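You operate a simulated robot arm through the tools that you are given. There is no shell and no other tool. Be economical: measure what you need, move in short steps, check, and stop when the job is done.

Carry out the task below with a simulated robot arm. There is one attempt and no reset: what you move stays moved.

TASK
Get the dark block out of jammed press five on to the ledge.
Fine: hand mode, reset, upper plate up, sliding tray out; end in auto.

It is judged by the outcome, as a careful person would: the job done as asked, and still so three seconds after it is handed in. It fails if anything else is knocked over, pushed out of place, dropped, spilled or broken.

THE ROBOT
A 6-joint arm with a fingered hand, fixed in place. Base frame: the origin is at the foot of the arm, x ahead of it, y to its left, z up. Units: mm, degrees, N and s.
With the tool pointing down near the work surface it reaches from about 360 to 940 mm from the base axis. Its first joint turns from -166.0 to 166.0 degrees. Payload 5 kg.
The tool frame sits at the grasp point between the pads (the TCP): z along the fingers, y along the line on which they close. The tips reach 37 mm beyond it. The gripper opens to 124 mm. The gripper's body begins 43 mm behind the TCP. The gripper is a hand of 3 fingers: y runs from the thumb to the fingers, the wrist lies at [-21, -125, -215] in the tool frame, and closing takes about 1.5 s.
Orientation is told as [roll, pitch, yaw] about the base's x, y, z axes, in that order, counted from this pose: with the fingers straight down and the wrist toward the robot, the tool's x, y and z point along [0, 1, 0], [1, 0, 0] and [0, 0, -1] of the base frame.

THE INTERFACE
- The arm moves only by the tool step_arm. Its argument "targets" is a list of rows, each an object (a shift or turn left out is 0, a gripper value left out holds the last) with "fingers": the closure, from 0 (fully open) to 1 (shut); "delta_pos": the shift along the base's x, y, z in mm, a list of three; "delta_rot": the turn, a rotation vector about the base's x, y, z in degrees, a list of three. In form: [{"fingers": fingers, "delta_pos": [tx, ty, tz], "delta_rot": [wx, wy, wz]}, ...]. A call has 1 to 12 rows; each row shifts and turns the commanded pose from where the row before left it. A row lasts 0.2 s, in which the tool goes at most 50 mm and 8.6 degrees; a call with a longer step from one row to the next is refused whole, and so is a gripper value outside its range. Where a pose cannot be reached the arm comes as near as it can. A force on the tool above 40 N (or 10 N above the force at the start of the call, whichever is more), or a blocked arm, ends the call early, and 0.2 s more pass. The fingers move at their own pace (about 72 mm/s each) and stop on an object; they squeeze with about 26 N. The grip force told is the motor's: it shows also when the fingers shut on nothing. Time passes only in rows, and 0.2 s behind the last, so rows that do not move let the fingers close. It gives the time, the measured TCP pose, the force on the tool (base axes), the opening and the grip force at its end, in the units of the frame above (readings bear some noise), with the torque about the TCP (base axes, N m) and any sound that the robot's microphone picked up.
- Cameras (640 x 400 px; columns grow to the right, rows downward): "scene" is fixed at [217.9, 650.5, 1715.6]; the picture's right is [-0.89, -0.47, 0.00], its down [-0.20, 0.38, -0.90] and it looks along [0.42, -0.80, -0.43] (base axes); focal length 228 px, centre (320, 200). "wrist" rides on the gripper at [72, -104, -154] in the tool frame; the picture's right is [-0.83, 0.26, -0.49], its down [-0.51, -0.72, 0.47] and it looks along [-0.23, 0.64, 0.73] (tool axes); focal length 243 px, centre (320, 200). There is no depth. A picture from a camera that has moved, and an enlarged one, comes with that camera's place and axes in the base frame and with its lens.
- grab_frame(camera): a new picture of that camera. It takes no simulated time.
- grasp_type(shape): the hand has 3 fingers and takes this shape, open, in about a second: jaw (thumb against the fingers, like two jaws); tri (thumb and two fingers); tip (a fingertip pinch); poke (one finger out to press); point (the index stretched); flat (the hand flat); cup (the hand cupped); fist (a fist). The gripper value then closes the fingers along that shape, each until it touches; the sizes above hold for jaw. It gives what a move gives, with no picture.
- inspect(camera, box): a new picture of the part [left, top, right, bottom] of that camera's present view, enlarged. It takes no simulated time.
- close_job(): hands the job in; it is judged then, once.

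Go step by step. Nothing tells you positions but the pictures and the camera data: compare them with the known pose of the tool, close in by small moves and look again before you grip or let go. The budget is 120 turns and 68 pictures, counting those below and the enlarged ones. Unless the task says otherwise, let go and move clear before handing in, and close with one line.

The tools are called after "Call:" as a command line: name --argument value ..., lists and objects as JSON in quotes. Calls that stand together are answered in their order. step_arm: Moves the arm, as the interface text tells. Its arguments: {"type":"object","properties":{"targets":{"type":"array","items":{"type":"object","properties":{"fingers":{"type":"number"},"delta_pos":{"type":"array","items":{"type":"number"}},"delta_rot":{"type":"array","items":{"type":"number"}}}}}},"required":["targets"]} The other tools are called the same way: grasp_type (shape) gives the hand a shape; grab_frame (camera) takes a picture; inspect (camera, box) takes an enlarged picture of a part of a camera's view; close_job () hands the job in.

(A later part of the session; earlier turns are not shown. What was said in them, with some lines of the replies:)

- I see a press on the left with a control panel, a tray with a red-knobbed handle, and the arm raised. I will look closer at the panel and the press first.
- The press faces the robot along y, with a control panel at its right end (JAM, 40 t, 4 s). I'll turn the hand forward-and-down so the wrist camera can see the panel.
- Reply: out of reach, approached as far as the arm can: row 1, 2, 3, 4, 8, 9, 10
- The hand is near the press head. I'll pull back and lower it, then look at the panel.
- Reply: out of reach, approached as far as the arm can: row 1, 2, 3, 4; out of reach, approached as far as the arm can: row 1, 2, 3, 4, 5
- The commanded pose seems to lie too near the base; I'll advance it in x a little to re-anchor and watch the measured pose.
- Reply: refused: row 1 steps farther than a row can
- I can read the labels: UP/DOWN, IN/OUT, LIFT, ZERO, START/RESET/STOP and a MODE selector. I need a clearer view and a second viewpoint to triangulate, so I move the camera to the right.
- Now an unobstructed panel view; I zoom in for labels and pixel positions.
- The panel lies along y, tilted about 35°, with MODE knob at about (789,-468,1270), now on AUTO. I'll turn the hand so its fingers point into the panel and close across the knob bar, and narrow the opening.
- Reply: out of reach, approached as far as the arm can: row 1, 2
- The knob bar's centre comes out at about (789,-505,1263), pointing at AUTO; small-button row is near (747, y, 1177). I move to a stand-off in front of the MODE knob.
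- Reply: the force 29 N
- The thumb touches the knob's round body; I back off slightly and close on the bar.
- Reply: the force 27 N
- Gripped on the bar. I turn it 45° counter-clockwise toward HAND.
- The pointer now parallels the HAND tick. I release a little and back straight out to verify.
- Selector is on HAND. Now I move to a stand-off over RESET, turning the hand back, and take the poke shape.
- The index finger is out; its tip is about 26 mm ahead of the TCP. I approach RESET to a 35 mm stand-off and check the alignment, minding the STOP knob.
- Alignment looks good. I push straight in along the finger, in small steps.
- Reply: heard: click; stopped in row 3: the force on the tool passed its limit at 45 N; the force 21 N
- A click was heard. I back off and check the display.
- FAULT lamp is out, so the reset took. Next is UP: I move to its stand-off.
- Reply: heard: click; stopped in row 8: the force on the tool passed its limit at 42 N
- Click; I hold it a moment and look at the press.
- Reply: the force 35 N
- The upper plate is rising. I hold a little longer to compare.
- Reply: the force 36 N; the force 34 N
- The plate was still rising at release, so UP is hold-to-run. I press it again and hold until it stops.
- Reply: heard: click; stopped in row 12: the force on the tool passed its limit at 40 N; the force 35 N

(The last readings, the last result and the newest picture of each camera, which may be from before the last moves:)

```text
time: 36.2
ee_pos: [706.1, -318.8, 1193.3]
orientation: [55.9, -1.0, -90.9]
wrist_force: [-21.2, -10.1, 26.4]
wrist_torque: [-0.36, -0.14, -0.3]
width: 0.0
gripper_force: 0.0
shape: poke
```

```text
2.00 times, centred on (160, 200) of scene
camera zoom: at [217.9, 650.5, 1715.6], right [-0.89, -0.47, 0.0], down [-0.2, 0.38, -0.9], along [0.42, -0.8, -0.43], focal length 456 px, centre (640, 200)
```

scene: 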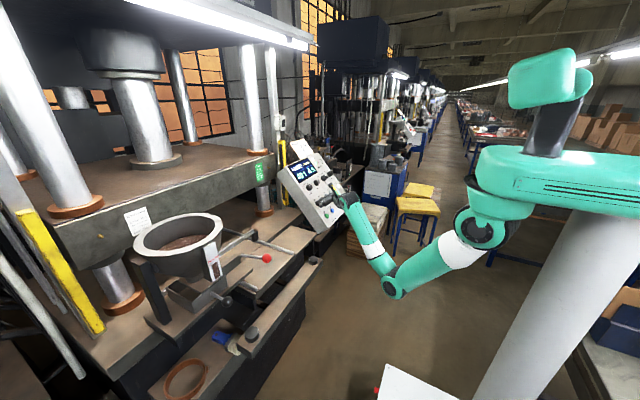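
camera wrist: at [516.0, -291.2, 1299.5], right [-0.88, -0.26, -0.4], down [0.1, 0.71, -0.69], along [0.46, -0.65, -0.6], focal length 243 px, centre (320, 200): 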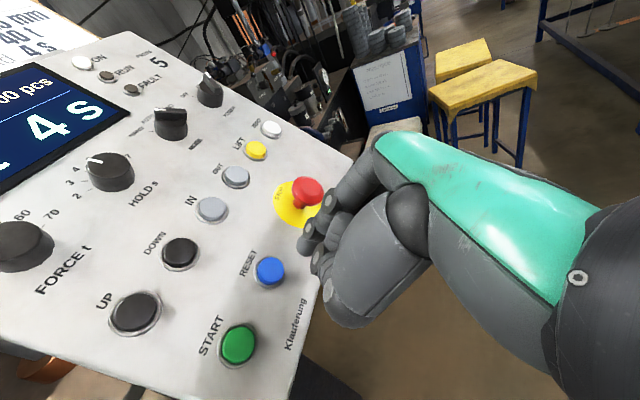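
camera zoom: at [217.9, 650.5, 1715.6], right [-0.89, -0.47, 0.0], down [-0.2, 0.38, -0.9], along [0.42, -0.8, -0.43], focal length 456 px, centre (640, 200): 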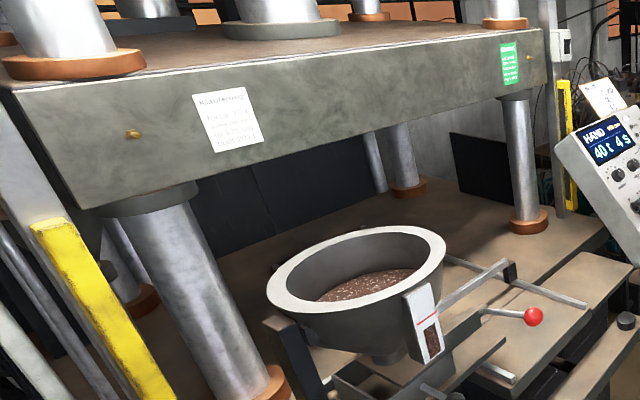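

Call:
step_arm --targets '[{}, {}, {}, {}, {}, {}, {}, {}, {"delta_pos": [-16, 0, 11]}, {"delta_pos": [-20, 0, 14]}, {"delta_pos": [-8, 0, 5]}, {}]'

Call:
step_arm --targets '[{"delta_pos": [0, -40, 0]}, {"delta_pos": [0, -40, 0]}, {"delta_pos": [0, -40, 0]}, {"delta_pos": [0, -44, 0]}]'

Call:
grab_frame --camera "wrist"

Call:
grab_frame --camera "scene"

```text
time: 38.8
ee_pos: [662.6, -317.4, 1221.5]
orientation: [55.6, -0.9, -90.7]
wrist_force: [0.4, 0.3, 1.1]
wrist_torque: [0.04, 0.02, 0.01]
width: 0.0
gripper_force: 0.0
shape: poke
```

```text
time: 39.8
ee_pos: [665.0, -480.2, 1221.8]
orientation: [55.6, -1.0, -90.9]
wrist_force: [0.2, 0.7, 0.5]
wrist_torque: [-0.01, 0.02, -0.03]
width: 0.0
gripper_force: 0.0
shape: poke
```

```text
24 pictures are left
camera wrist: at [580.2, -372.7, 1367.1], right [-0.88, -0.26, -0.4], down [0.11, 0.71, -0.7], along [0.46, -0.66, -0.59], focal length 243 px, centre (320, 200)
```

wrist: 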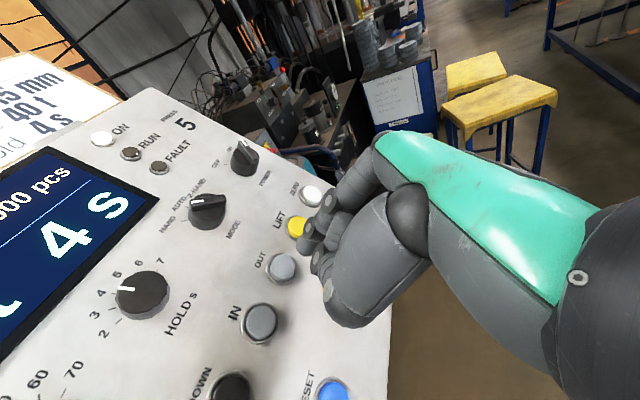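

```text
23 pictures are left
```

scene: 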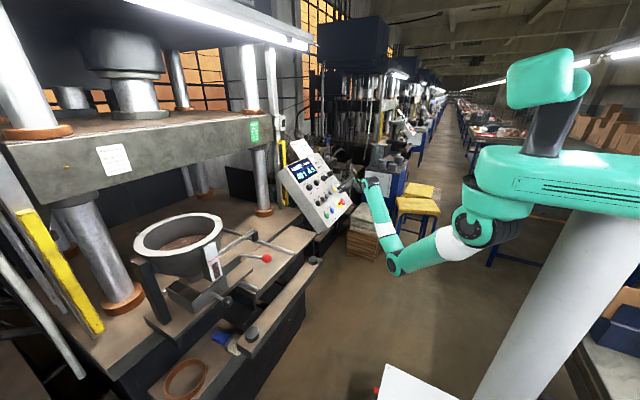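

The plate has stopped at the top (display HAND). Now I press OUT, straight in.

Call:
step_arm --targets '[{"delta_pos": [9.8, 1, -6.8]}, {"delta_pos": [9.8, 1, -6.8]}, {"delta_pos": [9.8, 0, -6.8]}, {"delta_pos": [4.1, 0, -2.9]}, {"delta_pos": [2, 0, -1.4]}, {"delta_pos": [2, 0, -1.4]}, {"delta_pos": [2, 0, -1.4]}, {"delta_pos": [2, 0, -1.4]}, {}, {}, {}, {}]'

Call:
step_arm --targets '[{}, {}, {}, {}, {}, {}, {}, {}, {}, {}, {}, {}]'

Call:
grab_frame --camera "scene"

```text
time: 42.4
ee_pos: [704.9, -480.7, 1193.5]
orientation: [55.7, -0.9, -90.9]
wrist_force: [-11.0, -1.1, 5.2]
wrist_torque: [-0.06, -0.04, -0.03]
width: 0.3
gripper_force: 0.1
shape: poke
heard: click
```

```text
time: 45.0
ee_pos: [705.5, -480.4, 1193.1]
orientation: [55.8, -0.8, -90.9]
wrist_force: [-11.4, -0.8, 8.2]
wrist_torque: [-0.09, -0.04, -0.05]
width: 0.1
gripper_force: 0.1
shape: poke
```

```text
22 pictures are left
```

scene: 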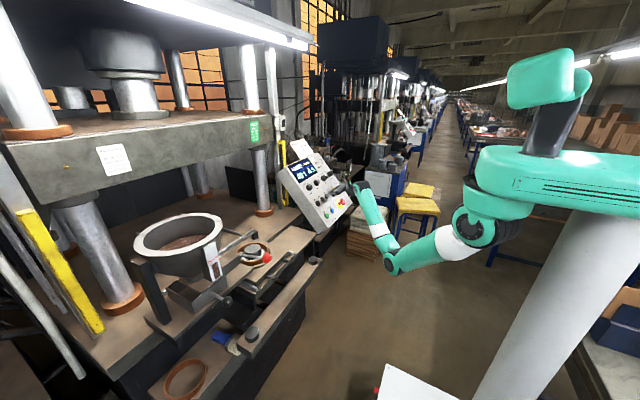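

The tray is coming out with something round on it. I hold on until it stops.

Call:
step_arm --targets '[{}, {}, {}, {}, {}, {}, {}, {}, {}, {}, {}, {}]'

Call:
inspect --camera "scene" --box '[150, 200, 350, 360]'

```text
time: 47.6
ee_pos: [705.9, -481.1, 1193.3]
orientation: [55.8, -0.9, -90.9]
wrist_force: [-9.7, -1.2, 8.2]
wrist_torque: [-0.03, -0.12, -0.07]
width: 0.0
gripper_force: 0.1
shape: poke
```

```text
2.50 times, centred on (250, 280) of scene
camera zoom: at [217.9, 650.5, 1715.6], right [-0.89, -0.47, 0.0], down [-0.2, 0.38, -0.9], along [0.42, -0.8, -0.43], focal length 570 px, centre (495, 0)
```

zoom: 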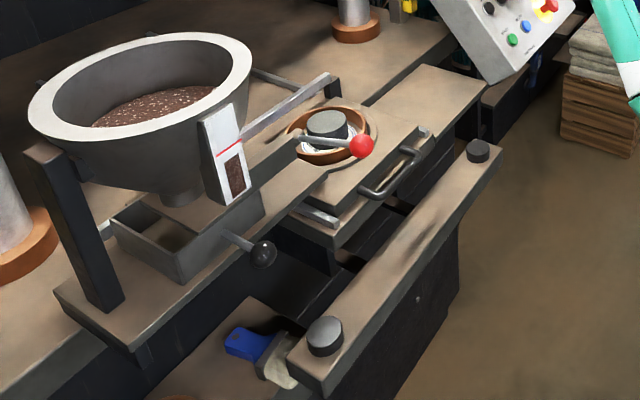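

Call:
step_arm --targets '[{}, {}, {}, {}, {}, {}, {}, {}, {"delta_pos": [-16, 0, 11]}, {"delta_pos": [-20, 0, 14]}, {"delta_pos": [-30, 0, 20]}, {"delta_pos": [-30, 0, 20]}]'

Call:
inspect --camera "scene" --box '[210, 220, 330, 310]'

```text
time: 50.2
ee_pos: [608.8, -480.4, 1258.4]
orientation: [55.5, -0.9, -90.8]
wrist_force: [1.1, 0.6, -0.9]
wrist_torque: [0.0, 0.0, -0.01]
width: 0.0
gripper_force: 0.0
shape: poke
```

```text
4.44 times, centred on (270, 265) of scene
camera zoom: at [217.9, 650.5, 1715.6], right [-0.89, -0.47, 0.0], down [-0.2, 0.38, -0.9], along [0.42, -0.8, -0.43], focal length 1013 px, centre (542, -89)
```

zoom: 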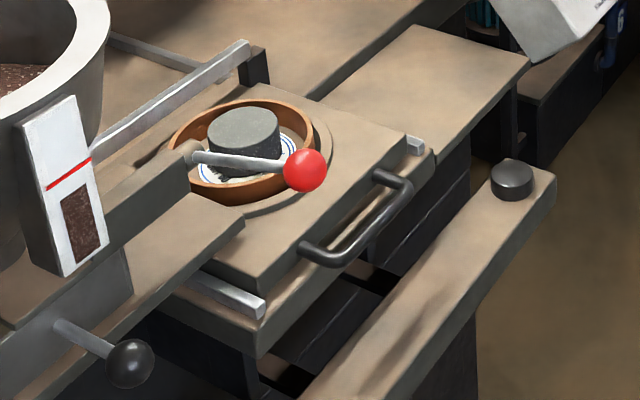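

The tray is out; a dark cylindrical block sits inside a copper ring, with a red-knob lever nearby. I swing the arm over, tool down, to view the tray and the ledge.

Call:
step_arm --targets '[{"delta_pos": [-25, 15, 12], "delta_rot": [-3.58, 3.58, 6.86]}, {"delta_pos": [-25, 15, 12], "delta_rot": [-3.58, 3.58, 6.86]}, {"delta_pos": [-25, 15, 12], "delta_rot": [-3.58, 3.58, 6.86]}, {"delta_pos": [-25, 15, 12], "delta_rot": [-3.58, 3.58, 6.86]}, {"delta_pos": [6, 34, 6], "delta_rot": [-3.58, 3.58, 6.86]}, {"delta_pos": [6, 34, 6], "delta_rot": [-3.58, 3.58, 6.86]}, {"delta_pos": [6, 34, 6], "delta_rot": [-3.58, 3.58, 6.86]}, {"delta_pos": [6, 34, 6], "delta_rot": [-3.58, 3.58, 6.86]}, {"delta_pos": [6, 34, 6], "delta_rot": [-3.58, 3.58, 6.86]}, {"delta_pos": [6, 34, 6], "delta_rot": [-3.58, 3.58, 6.86]}, {"delta_pos": [6, 34, 6], "delta_rot": [-3.58, 3.58, 6.86]}, {"delta_pos": [6, 34, 6], "delta_rot": [-3.58, 3.58, 6.86]}]'

Call:
grab_frame --camera "wrist"

```text
time: 52.8
ee_pos: [670.2, -210.8, 1223.2]
orientation: [0.6, -1.3, 0.4]
wrist_force: [-0.5, -0.3, 0.3]
wrist_torque: [0.04, -0.08, -0.03]
width: 0.0
gripper_force: 0.0
shape: poke
out of reach, approached as far as the arm can: row 7, 8, 9, 10, 11, 12
```

```text
19 pictures are left
camera wrist: at [562.4, -139.4, 1375.2], right [0.25, -0.83, 0.49], down [-0.71, -0.51, -0.49], along [0.66, -0.22, -0.72], focal length 243 px, centre (320, 200)
```

wrist: 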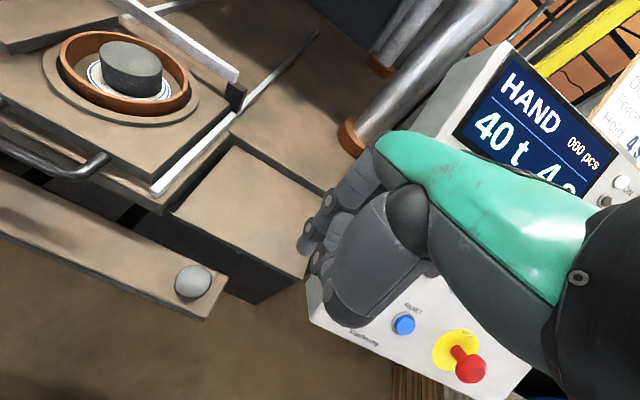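

Block top centre triangulates to about (836,87,1115); the front bar (ledge) runs along x≈660, z≈960 between two knobs. I move over and open in jaw shape for a closer look.

Call:
step_arm --targets '[{"delta_pos": [0, 40, 20]}, {"delta_pos": [0, 40, 20]}, {"delta_pos": [0, 40, 20]}, {"delta_pos": [0, 40, 10]}, {"delta_pos": [0, 40, 5]}, {"delta_pos": [0, 40, 0]}]'

Call:
grasp_type --shape "jaw"

Call:
grab_frame --camera "wrist"

```text
time: 54.2
ee_pos: [727.7, 18.2, 1244.0]
orientation: [0.5, -1.3, 0.2]
wrist_force: [0.8, 0.6, -0.2]
wrist_torque: [0.02, -0.03, 0.03]
width: 0.0
gripper_force: 0.1
shape: poke
out of reach, approached as far as the arm can: row 1, 2, 3, 4, 5
```

```text
time: 55.1
ee_pos: [728.3, 18.1, 1244.2]
orientation: [0.6, -1.2, 0.1]
wrist_force: [0.1, -0.1, 0.1]
wrist_torque: [0.03, 0.02, -0.01]
width: 123.9
gripper_force: 0.1
shape: jaw
```

```text
18 pictures are left
camera wrist: at [620.8, 88.8, 1397.2], right [0.25, -0.83, 0.49], down [-0.71, -0.51, -0.49], along [0.66, -0.22, -0.72], focal length 243 px, centre (320, 200)
```

wrist: 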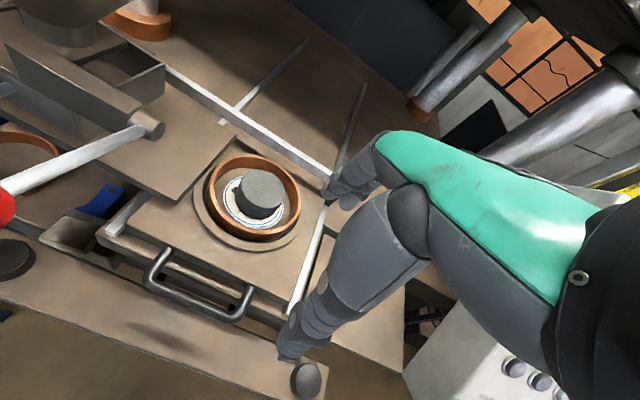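

I now see the lever (about x 660–776, y≈200, z≈1200), the ring and block clearly; block stands ~22 mm proud of the ring. I move above the block with the opening narrowed to ~92 mm.

Call:
step_arm --targets '[{"delta_pos": [28, 18, -4], "fingers": 0.26}, {"delta_pos": [28, 18, -10]}, {"delta_pos": [27, 18, -15]}, {"delta_pos": [27, 18, -20]}, {}]'

Call:
grab_frame --camera "wrist"

Call:
inspect --camera "scene" --box '[190, 190, 330, 290]'

```text
time: 56.3
ee_pos: [838.7, 89.9, 1195.8]
orientation: [0.5, -1.2, 0.2]
wrist_force: [-0.5, -0.5, 0.2]
wrist_torque: [0.01, 0.0, 0.01]
width: 92.0
gripper_force: 0.1
shape: jaw
```

```text
17 pictures are left
camera wrist: at [731.1, 160.9, 1348.1], right [0.25, -0.83, 0.49], down [-0.71, -0.51, -0.49], along [0.66, -0.22, -0.72], focal length 243 px, centre (320, 200)
```

wrist: 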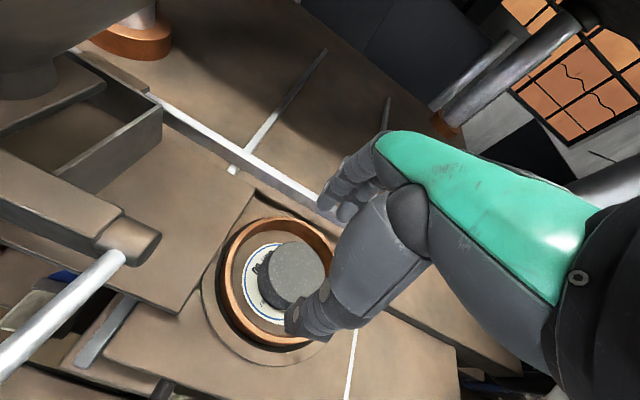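

```text
4.00 times, centred on (260, 240) of scene
camera zoom: at [217.9, 650.5, 1715.6], right [-0.89, -0.47, 0.0], down [-0.2, 0.38, -0.9], along [0.42, -0.8, -0.43], focal length 912 px, centre (560, 40)
```

zoom: 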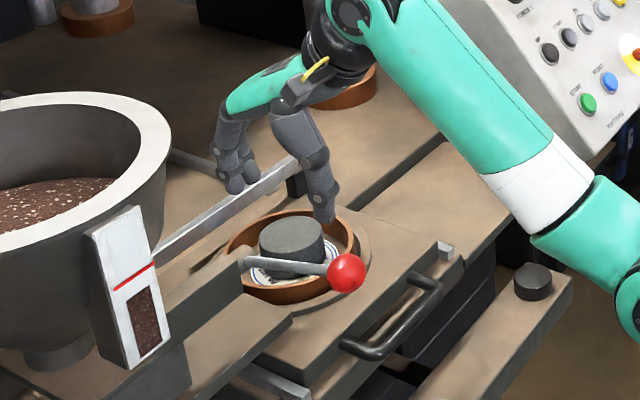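

Block centre confirmed at (838,90). I descend to the gripping height and check.

Call:
step_arm --targets '[{"delta_pos": [0, 0, -20]}, {"delta_pos": [0, 0, -20]}, {"delta_pos": [0, 0, -12]}, {"delta_pos": [0, 0, -8]}]'

Call:
inspect --camera "scene" --box '[220, 210, 300, 270]'

```text
time: 57.3
ee_pos: [840.0, 88.7, 1143.4]
orientation: [0.5, -1.9, 0.2]
wrist_force: [4.0, -1.3, 36.4]
wrist_torque: [0.18, 2.17, -0.03]
width: 91.4
gripper_force: 0.0
shape: jaw
```

```text
6.67 times, centred on (260, 240) of scene
camera zoom: at [217.9, 650.5, 1715.6], right [-0.89, -0.47, 0.0], down [-0.2, 0.38, -0.9], along [0.42, -0.8, -0.43], focal length 1520 px, centre (720, -67)
```

zoom: 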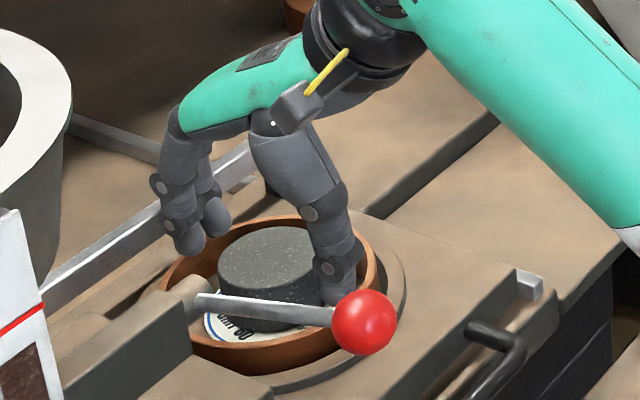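

The thumb is resting on the ring rim. I raise, narrow the opening to ~80 mm, and lower again.

Call:
step_arm --targets '[{"delta_pos": [0, 0, 12]}, {"fingers": 0.36}, {}, {"delta_pos": [0, 0, -8]}, {"delta_pos": [0, 0, -6]}]'

```text
time: 58.5
ee_pos: [838.8, 89.1, 1133.5]
orientation: [0.4, -1.2, 0.2]
wrist_force: [-0.6, 0.2, -0.1]
wrist_torque: [-0.01, 0.02, 0.0]
width: 79.9
gripper_force: 0.1
shape: jaw
```

Call:
step_arm --targets '[{"delta_pos": [0, 0, -6]}, {"fingers": 0.75}, {}, {}, {}, {}]'

Call:
grab_frame --camera "wrist"

```text
time: 59.9
ee_pos: [838.0, 89.9, 1129.1]
orientation: [0.4, -1.2, 0.2]
wrist_force: [-1.2, 0.8, 4.3]
wrist_torque: [0.05, -0.08, 0.0]
width: 57.4
gripper_force: 26.2
shape: jaw
```

```text
14 pictures are left
camera wrist: at [730.5, 159.8, 1281.4], right [0.25, -0.83, 0.49], down [-0.71, -0.51, -0.49], along [0.66, -0.22, -0.72], focal length 243 px, centre (320, 200)
```

wrist: 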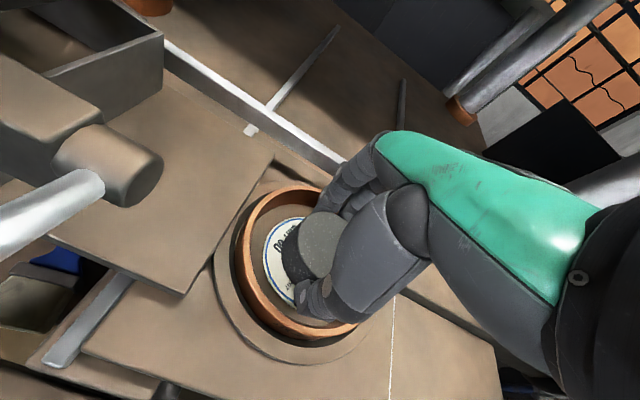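

Gripped at 57 mm with 26 N. I lift straight up slowly.

Call:
step_arm --targets '[{"delta_pos": [0, 0, 8]}, {"delta_pos": [0, 0, 8]}, {"delta_pos": [0, 0, 12]}, {"delta_pos": [0, 0, 15]}, {"delta_pos": [0, 0, 20]}, {"delta_pos": [0, 0, 20]}, {}]'

Call:
grab_frame --camera "scene"

```text
time: 61.5
ee_pos: [838.0, 90.0, 1213.5]
orientation: [0.6, -1.2, 0.2]
wrist_force: [-0.2, -1.4, -1.8]
wrist_torque: [0.01, 0.01, 0.0]
width: 57.7
gripper_force: 26.3
shape: jaw
```

```text
13 pictures are left
```

scene: 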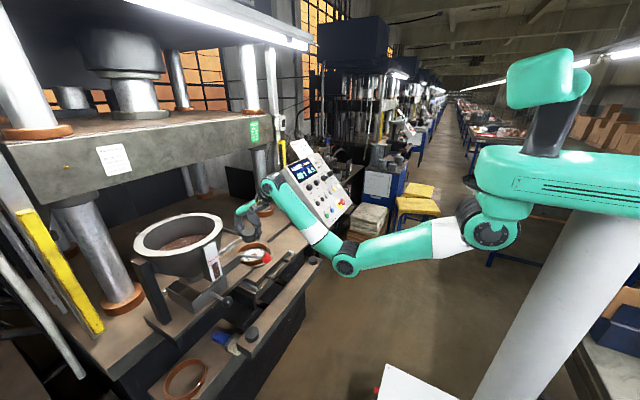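

Block is lifted clear. Before placing it I look more closely at what counts as the ledge.

Call:
inspect --camera "scene" --box '[220, 210, 340, 360]'

Call:
grab_frame --camera "wrist"

```text
2.67 times, centred on (280, 285) of scene
camera zoom: at [217.9, 650.5, 1715.6], right [-0.89, -0.47, 0.0], down [-0.2, 0.38, -0.9], along [0.42, -0.8, -0.43], focal length 608 px, centre (427, -27)
```

zoom: 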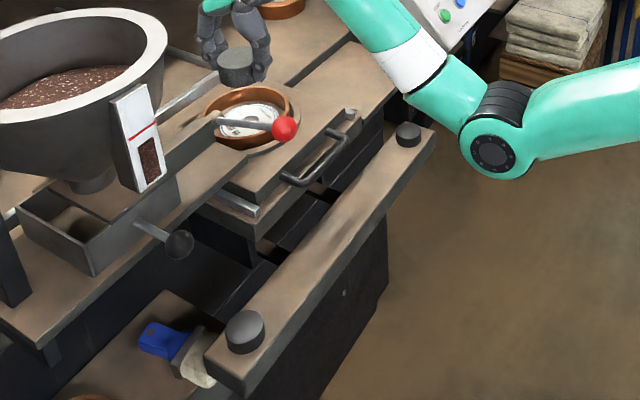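

```text
11 pictures are left
camera wrist: at [731.4, 159.9, 1365.5], right [0.25, -0.83, 0.49], down [-0.71, -0.51, -0.49], along [0.66, -0.22, -0.72], focal length 243 px, centre (320, 200)
```

wrist: 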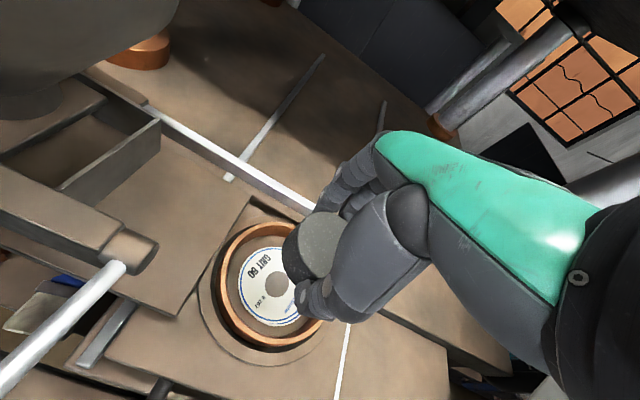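

The grinding-disc press has a wide two-button console bar in front and an empty flat slab right of the tray (x≈715–880, y≈-56…-260, z≈1030), which I take as the ledge. I carry the block over its centre.

Call:
step_arm --targets '[{"delta_pos": [-6, -33, 0]}, {"delta_pos": [-6, -34, 0]}, {"delta_pos": [-6, -34, 0]}, {"delta_pos": [-6, -34, 0]}, {"delta_pos": [-6, -34, 0]}, {"delta_pos": [-6, -34, 0]}, {"delta_pos": [-6, -32, 0]}, {}]'

Call:
grab_frame --camera "wrist"

Call:
inspect --camera "scene" --box '[220, 180, 340, 300]'

```text
time: 63.3
ee_pos: [796.9, -147.3, 1213.4]
orientation: [0.5, -1.2, 0.2]
wrist_force: [-0.8, 0.3, -2.4]
wrist_torque: [0.03, 0.01, -0.03]
width: 57.4
gripper_force: 26.2
shape: jaw
```

```text
10 pictures are left
camera wrist: at [689.8, -77.0, 1366.3], right [0.25, -0.83, 0.49], down [-0.71, -0.51, -0.49], along [0.66, -0.22, -0.72], focal length 243 px, centre (320, 200)
```

wrist: 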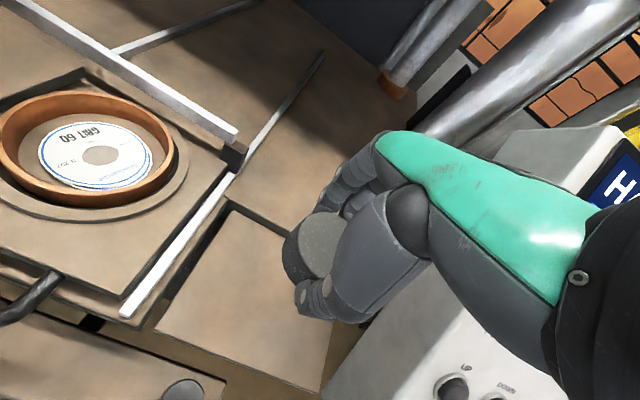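

```text
3.33 times, centred on (280, 240) of scene
camera zoom: at [217.9, 650.5, 1715.6], right [-0.89, -0.47, 0.0], down [-0.2, 0.38, -0.9], along [0.42, -0.8, -0.43], focal length 760 px, centre (453, 67)
```

zoom: 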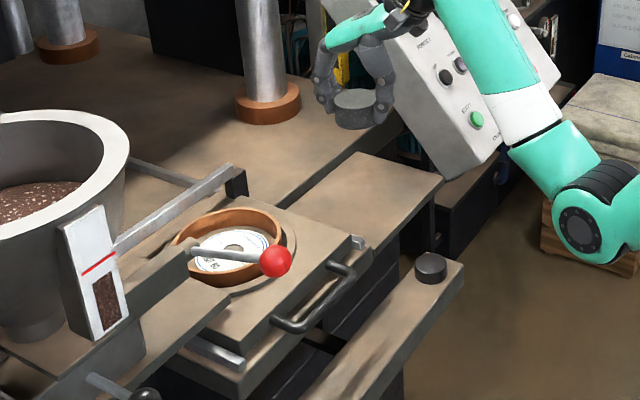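

The slab is empty and the block hangs over its middle. I lower it, slowing near the surface.

Call:
step_arm --targets '[{"delta_pos": [0, 0, -30]}, {"delta_pos": [0, 0, -30]}, {"delta_pos": [0, 0, -30]}, {"delta_pos": [0, 0, -20]}, {"delta_pos": [0, 0, -6]}, {"delta_pos": [0, 0, -4]}, {}]'

Call:
inspect --camera "scene" --box '[250, 200, 330, 260]'

```text
time: 64.9
ee_pos: [796.9, -146.1, 1091.3]
orientation: [0.5, -1.2, 0.3]
wrist_force: [0.2, 0.6, -3.0]
wrist_torque: [0.0, 0.04, -0.01]
width: 57.6
gripper_force: 26.3
shape: jaw
```

```text
6.67 times, centred on (290, 230) of scene
camera zoom: at [217.9, 650.5, 1715.6], right [-0.89, -0.47, 0.0], down [-0.2, 0.38, -0.9], along [0.42, -0.8, -0.43], focal length 1520 px, centre (520, 0)
```

zoom: 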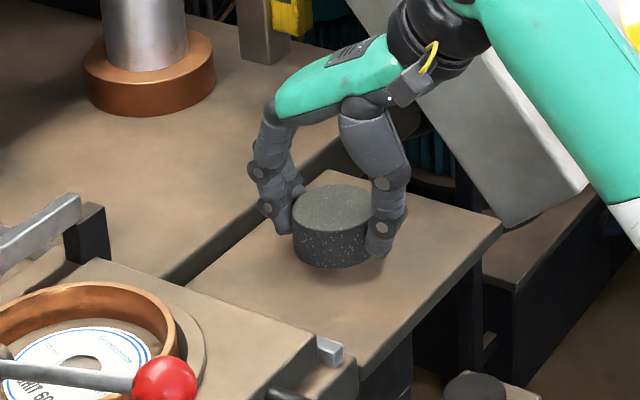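

Call:
step_arm --targets '[{"delta_pos": [0, 0, -2]}, {"delta_pos": [0, 0, -2]}, {"delta_pos": [0, 0, -2]}, {}]'

```text
time: 65.9
ee_pos: [796.6, -145.2, 1085.2]
orientation: [0.4, -1.2, 0.2]
wrist_force: [-0.2, 0.0, -2.6]
wrist_torque: [0.0, 0.02, 0.01]
width: 57.2
gripper_force: 26.1
shape: jaw
```

Call:
step_arm --targets '[{"delta_pos": [0, 0, -2]}, {"delta_pos": [0, 0, -2]}, {"delta_pos": [0, 0, -2]}, {}]'

```text
time: 66.9
ee_pos: [796.1, -146.9, 1080.4]
orientation: [0.5, -1.1, 0.3]
wrist_force: [0.2, -0.6, -2.9]
wrist_torque: [0.01, -0.02, -0.04]
width: 57.7
gripper_force: 25.9
shape: jaw
```

Call:
step_arm --targets '[{"delta_pos": [0, 0, -2]}, {"delta_pos": [0, 0, -2]}, {}]'

```text
time: 67.7
ee_pos: [796.1, -146.5, 1075.1]
orientation: [0.5, -1.2, 0.2]
wrist_force: [-0.2, 0.0, -2.6]
wrist_torque: [0.03, -0.01, 0.0]
width: 57.2
gripper_force: 26.1
shape: jaw
```

Call:
step_arm --targets '[{"delta_pos": [0, 0, -1.5]}, {"delta_pos": [0, 0, -1.5]}, {"delta_pos": [0, 0, -1.5]}, {}]'

Call:
inspect --camera "scene" --box '[260, 215, 320, 255]'

```text
time: 68.7
ee_pos: [796.3, -146.1, 1073.1]
orientation: [0.4, -1.4, 0.1]
wrist_force: [-0.1, -2.1, 12.4]
wrist_torque: [0.0, -0.06, -0.06]
width: 57.4
gripper_force: 26.6
shape: jaw
```

```text
10.00 times, centred on (290, 235) of scene
camera zoom: at [217.9, 650.5, 1715.6], right [-0.89, -0.47, 0.0], down [-0.2, 0.38, -0.9], along [0.42, -0.8, -0.43], focal length 2279 px, centre (620, -150)
```

zoom: 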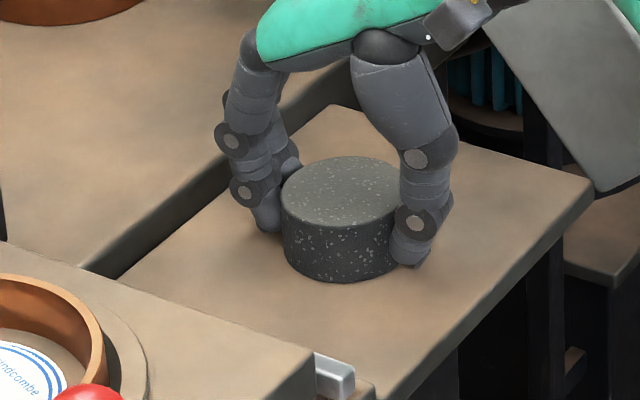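

Contact felt; the block stands on the ledge. I open and rise straight up.

Call:
step_arm --targets '[{"delta_pos": [0, 0, 1], "fingers": 0.5}, {"fingers": 0.3}, {}, {"delta_pos": [0, 0, 15]}, {"delta_pos": [0, 0, 30]}, {"delta_pos": [0, 0, 40]}, {"delta_pos": [0, 0, 40]}]'

```text
time: 70.3
ee_pos: [796.0, -145.0, 1197.6]
orientation: [0.5, -1.2, 0.3]
wrist_force: [-0.4, -0.6, -0.5]
wrist_torque: [0.0, 0.05, -0.01]
width: 86.5
gripper_force: 0.1
shape: jaw
```

Now back to the MODE knob: I retreat away from the panel's edge and swing to the orientation used at the HAND position.

Call:
step_arm --targets '[{"delta_pos": [-36, -15, 28], "fingers": 0.75}, {"delta_pos": [-36, -15, 28], "delta_rot": [2.4, -5.8, -4.6]}, {"delta_pos": [-36, -15, 28], "delta_rot": [2.4, -5.8, -4.6]}, {"delta_pos": [-36, -15, 28], "delta_rot": [2.4, -5.8, -4.6]}, {"delta_pos": [-36, -15, 28], "delta_rot": [2.4, -5.8, -4.6]}, {"delta_pos": [6.3, -40.8, 2.7], "delta_rot": [2.4, -5.8, -4.6]}, {"delta_pos": [6.3, -40.8, 2.7], "delta_rot": [2.4, -5.8, -4.6]}, {"delta_pos": [6.3, -40.8, 2.7], "delta_rot": [2.4, -5.8, -4.6]}, {"delta_pos": [6.3, -40.8, 2.7], "delta_rot": [2.4, -5.8, -4.6]}, {"delta_pos": [6.3, -40.8, 2.7], "delta_rot": [2.4, -5.8, -4.6]}, {"delta_pos": [6.3, -40.8, 2.7]}, {"delta_pos": [6.3, -40.8, 2.7]}]'

```text
time: 72.9
ee_pos: [662.5, -506.4, 1356.5]
orientation: [46.5, -36.4, -61.2]
wrist_force: [-0.2, 1.3, 0.3]
wrist_torque: [0.0, 0.01, -0.02]
width: 31.3
gripper_force: 0.1
shape: jaw
```

Call:
step_arm --targets '[{"delta_pos": [20, 0.5, -14]}, {"delta_pos": [20, 0.5, -14]}, {"delta_pos": [18, 0.5, -12.7]}, {"delta_pos": [12, 0.4, -8.4]}]'

Call:
inspect --camera "wrist" --box '[240, 200, 360, 320]'

```text
time: 73.9
ee_pos: [730.7, -503.9, 1308.7]
orientation: [46.6, -36.4, -61.1]
wrist_force: [-0.3, -0.2, 0.7]
wrist_torque: [0.01, -0.04, 0.0]
width: 31.1
gripper_force: 0.0
shape: jaw
```

```text
3.33 times, centred on (300, 260) of wrist
camera zoom: at [591.3, -378.2, 1374.0], right [-0.64, -0.77, -0.06], down [-0.09, 0.14, -0.99], along [0.77, -0.62, -0.16], focal length 809 px, centre (387, 0)
```

zoom: 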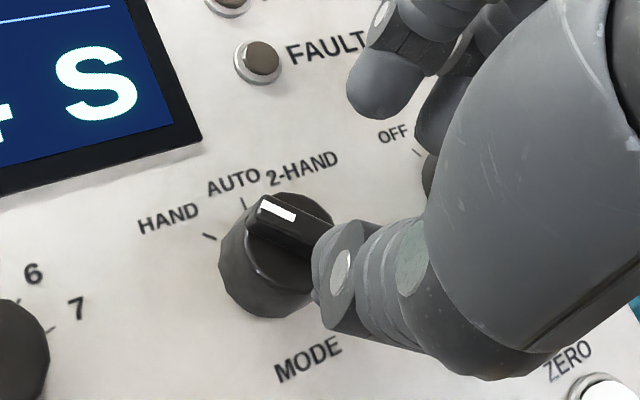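

Call:
step_arm --targets '[{"delta_pos": [10, 0, -7]}, {"delta_pos": [10, 0, -7]}, {"delta_pos": [5.5, 0, -3.8]}, {"fingers": 1.0}, {}, {}, {}, {}]'

Call:
inspect --camera "wrist" --box '[250, 210, 350, 310]'

```text
time: 75.7
ee_pos: [756.7, -505.5, 1291.1]
orientation: [46.6, -36.6, -61.2]
wrist_force: [-1.7, 0.4, 1.4]
wrist_torque: [0.06, -0.05, 0.02]
width: 2.9
gripper_force: 26.3
shape: jaw
```

```text
4.00 times, centred on (300, 260) of wrist
camera zoom: at [616.6, -378.9, 1355.8], right [-0.64, -0.77, -0.06], down [-0.09, 0.14, -0.99], along [0.77, -0.62, -0.16], focal length 970 px, centre (400, -40)
```

zoom: 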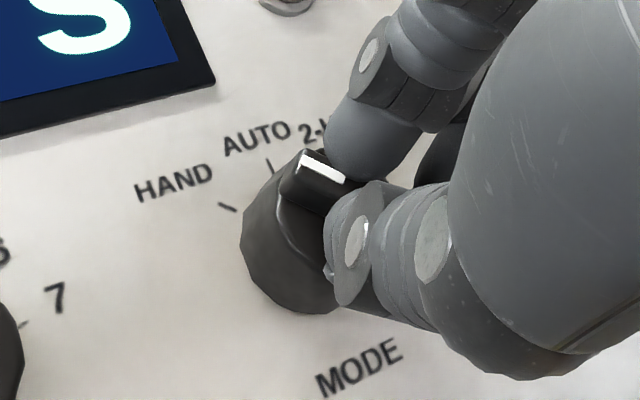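

The grip is about 4 mm shallower than before; I reopen, go deeper, close, then turn 45° clockwise to AUTO.

Call:
step_arm --targets '[{"fingers": 0.8}, {}, {"delta_pos": [3.3, 0, -2.3]}, {"fingers": 1.0}, {}, {}, {}]'

```text
time: 77.3
ee_pos: [758.0, -504.5, 1287.4]
orientation: [46.4, -36.5, -61.1]
wrist_force: [-3.4, -3.3, 3.7]
wrist_torque: [0.14, 0.17, 0.13]
width: 5.2
gripper_force: 26.2
shape: jaw
```

Call:
step_arm --targets '[{"delta_rot": [6.15, 0, -4.28]}, {"delta_rot": [6.15, 0, -4.28]}, {"delta_rot": [6.15, 0, -4.28]}, {"delta_rot": [6.15, 0, -4.28]}, {"delta_rot": [6.15, 0, -4.28]}, {"delta_rot": [6.15, 0, -4.28]}, {}]'

Call:
inspect --camera "wrist" --box '[220, 180, 380, 320]'

```text
time: 78.9
ee_pos: [757.7, -505.0, 1285.3]
orientation: [55.5, -0.7, -91.0]
wrist_force: [-25.6, -5.0, -14.0]
wrist_torque: [-0.13, 1.02, 0.1]
width: 4.0
gripper_force: 26.4
shape: jaw
```

```text
2.86 times, centred on (300, 250) of wrist
camera zoom: at [675.0, -398.5, 1431.7], right [-0.88, -0.25, -0.4], down [0.11, 0.71, -0.69], along [0.46, -0.66, -0.6], focal length 693 px, centre (377, 57)
```

zoom: 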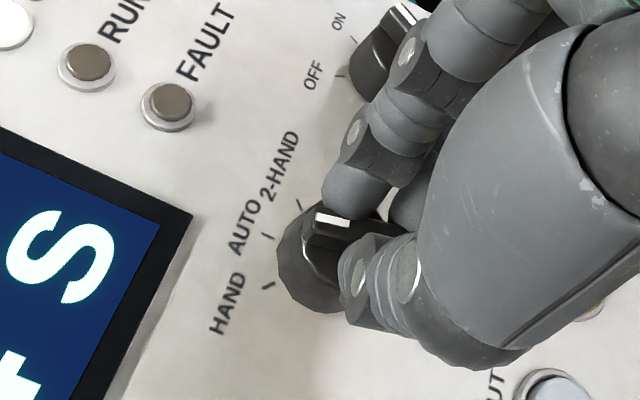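

The pointer is ~20° short of AUTO; I turn further clockwise.

Call:
step_arm --targets '[{"delta_rot": [5.7, 0, -4]}, {"delta_rot": [5.7, 0, -4]}, {"delta_rot": [4, 0, -2.8]}, {}]'

Call:
inspect --camera "wrist" --box '[220, 180, 380, 320]'

```text
time: 79.9
ee_pos: [758.8, -505.1, 1286.2]
orientation: [53.8, 14.5, -102.0]
wrist_force: [-23.3, -3.8, -18.1]
wrist_torque: [-0.17, 1.03, 0.07]
width: 4.1
gripper_force: 26.4
shape: jaw
```

```text
2.86 times, centred on (300, 250) of wrist
camera zoom: at [693.4, -426.5, 1457.8], right [-0.9, 0.03, -0.43], down [0.26, 0.83, -0.48], along [0.35, -0.55, -0.76], focal length 693 px, centre (377, 57)
```

zoom: 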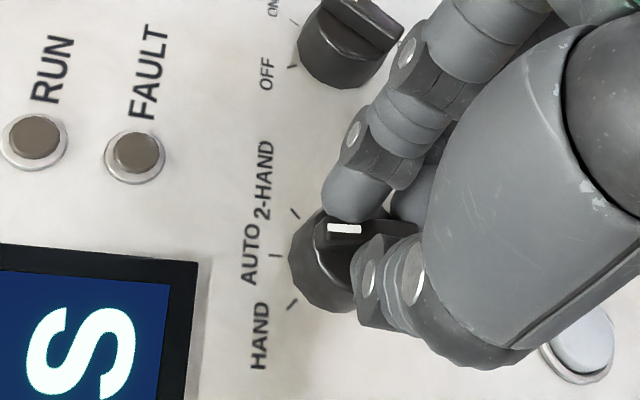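

Nearly on AUTO; a few degrees more, then I release and back straight out.

Call:
step_arm --targets '[{"delta_rot": [3.3, 0, -2.3]}, {}, {"fingers": 0.8}, {}, {"delta_pos": [-16, 0, 11]}, {"delta_pos": [-25, 0, 17]}, {"delta_pos": [-30, 0, 21]}, {"delta_pos": [-30, 0, 21]}]'

Call:
grab_frame --camera "wrist"

```text
time: 81.7
ee_pos: [659.3, -504.4, 1355.9]
orientation: [53.1, 17.6, -104.5]
wrist_force: [-0.3, -0.1, -0.9]
wrist_torque: [0.02, 0.01, -0.01]
width: 24.8
gripper_force: 0.0
shape: jaw
```

```text
2 pictures are left
camera wrist: at [595.7, -432.8, 1531.3], right [-0.9, 0.09, -0.43], down [0.29, 0.85, -0.44], along [0.33, -0.52, -0.79], focal length 243 px, centre (320, 200)
```

wrist: 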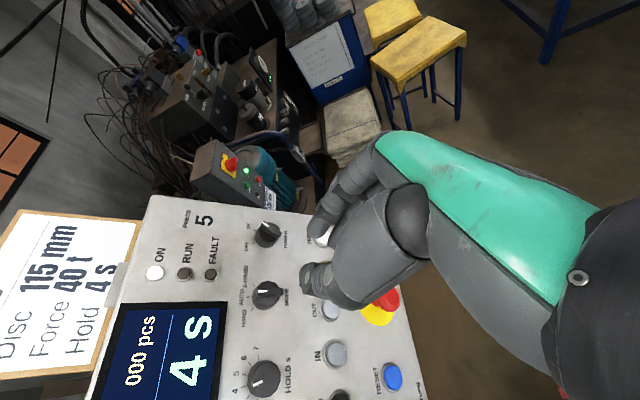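

The pointer lies at AUTO. I check the display word and the block in one scene view.

Call:
inspect --camera "scene" --box '[235, 150, 355, 265]'

```text
3.48 times, centred on (295, 208) of scene
camera zoom: at [217.9, 650.5, 1715.6], right [-0.89, -0.47, 0.0], down [-0.2, 0.38, -0.9], along [0.42, -0.8, -0.43], focal length 793 px, centre (407, 174)
```

zoom: 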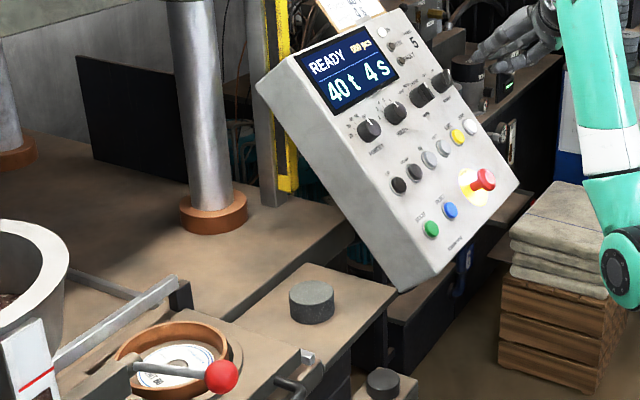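

The display reads READY and the block stands on the ledge. I use one last picture to confirm that the selector is on AUTO and not 2-HAND.

Call:
inspect --camera "wrist" --box '[225, 210, 305, 330]'

```text
3.33 times, centred on (265, 270) of wrist
camera zoom: at [595.7, -432.8, 1531.3], right [-0.9, 0.09, -0.43], down [0.29, 0.85, -0.44], along [0.33, -0.52, -0.79], focal length 809 px, centre (503, -33)
```

zoom: 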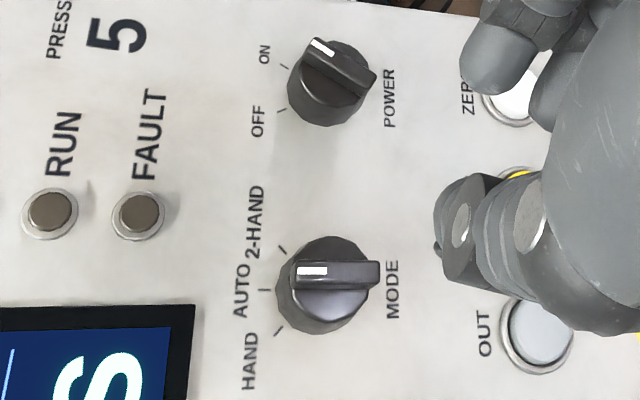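

The selector is squarely on AUTO, the power is still on and the hand is clear, so I hand in.

Call:
close_job

```text
The job is handed in.
```

The dark block from press five is now on the ledge. I took "the ledge" to be the empty slab right of the tray, not the front bar with the two black buttons. I switched to hand mode, reset the jam, raised the upper plate and slid the tray out, and the press is now in AUTO showing READY, with the plate still up and the tray still out.
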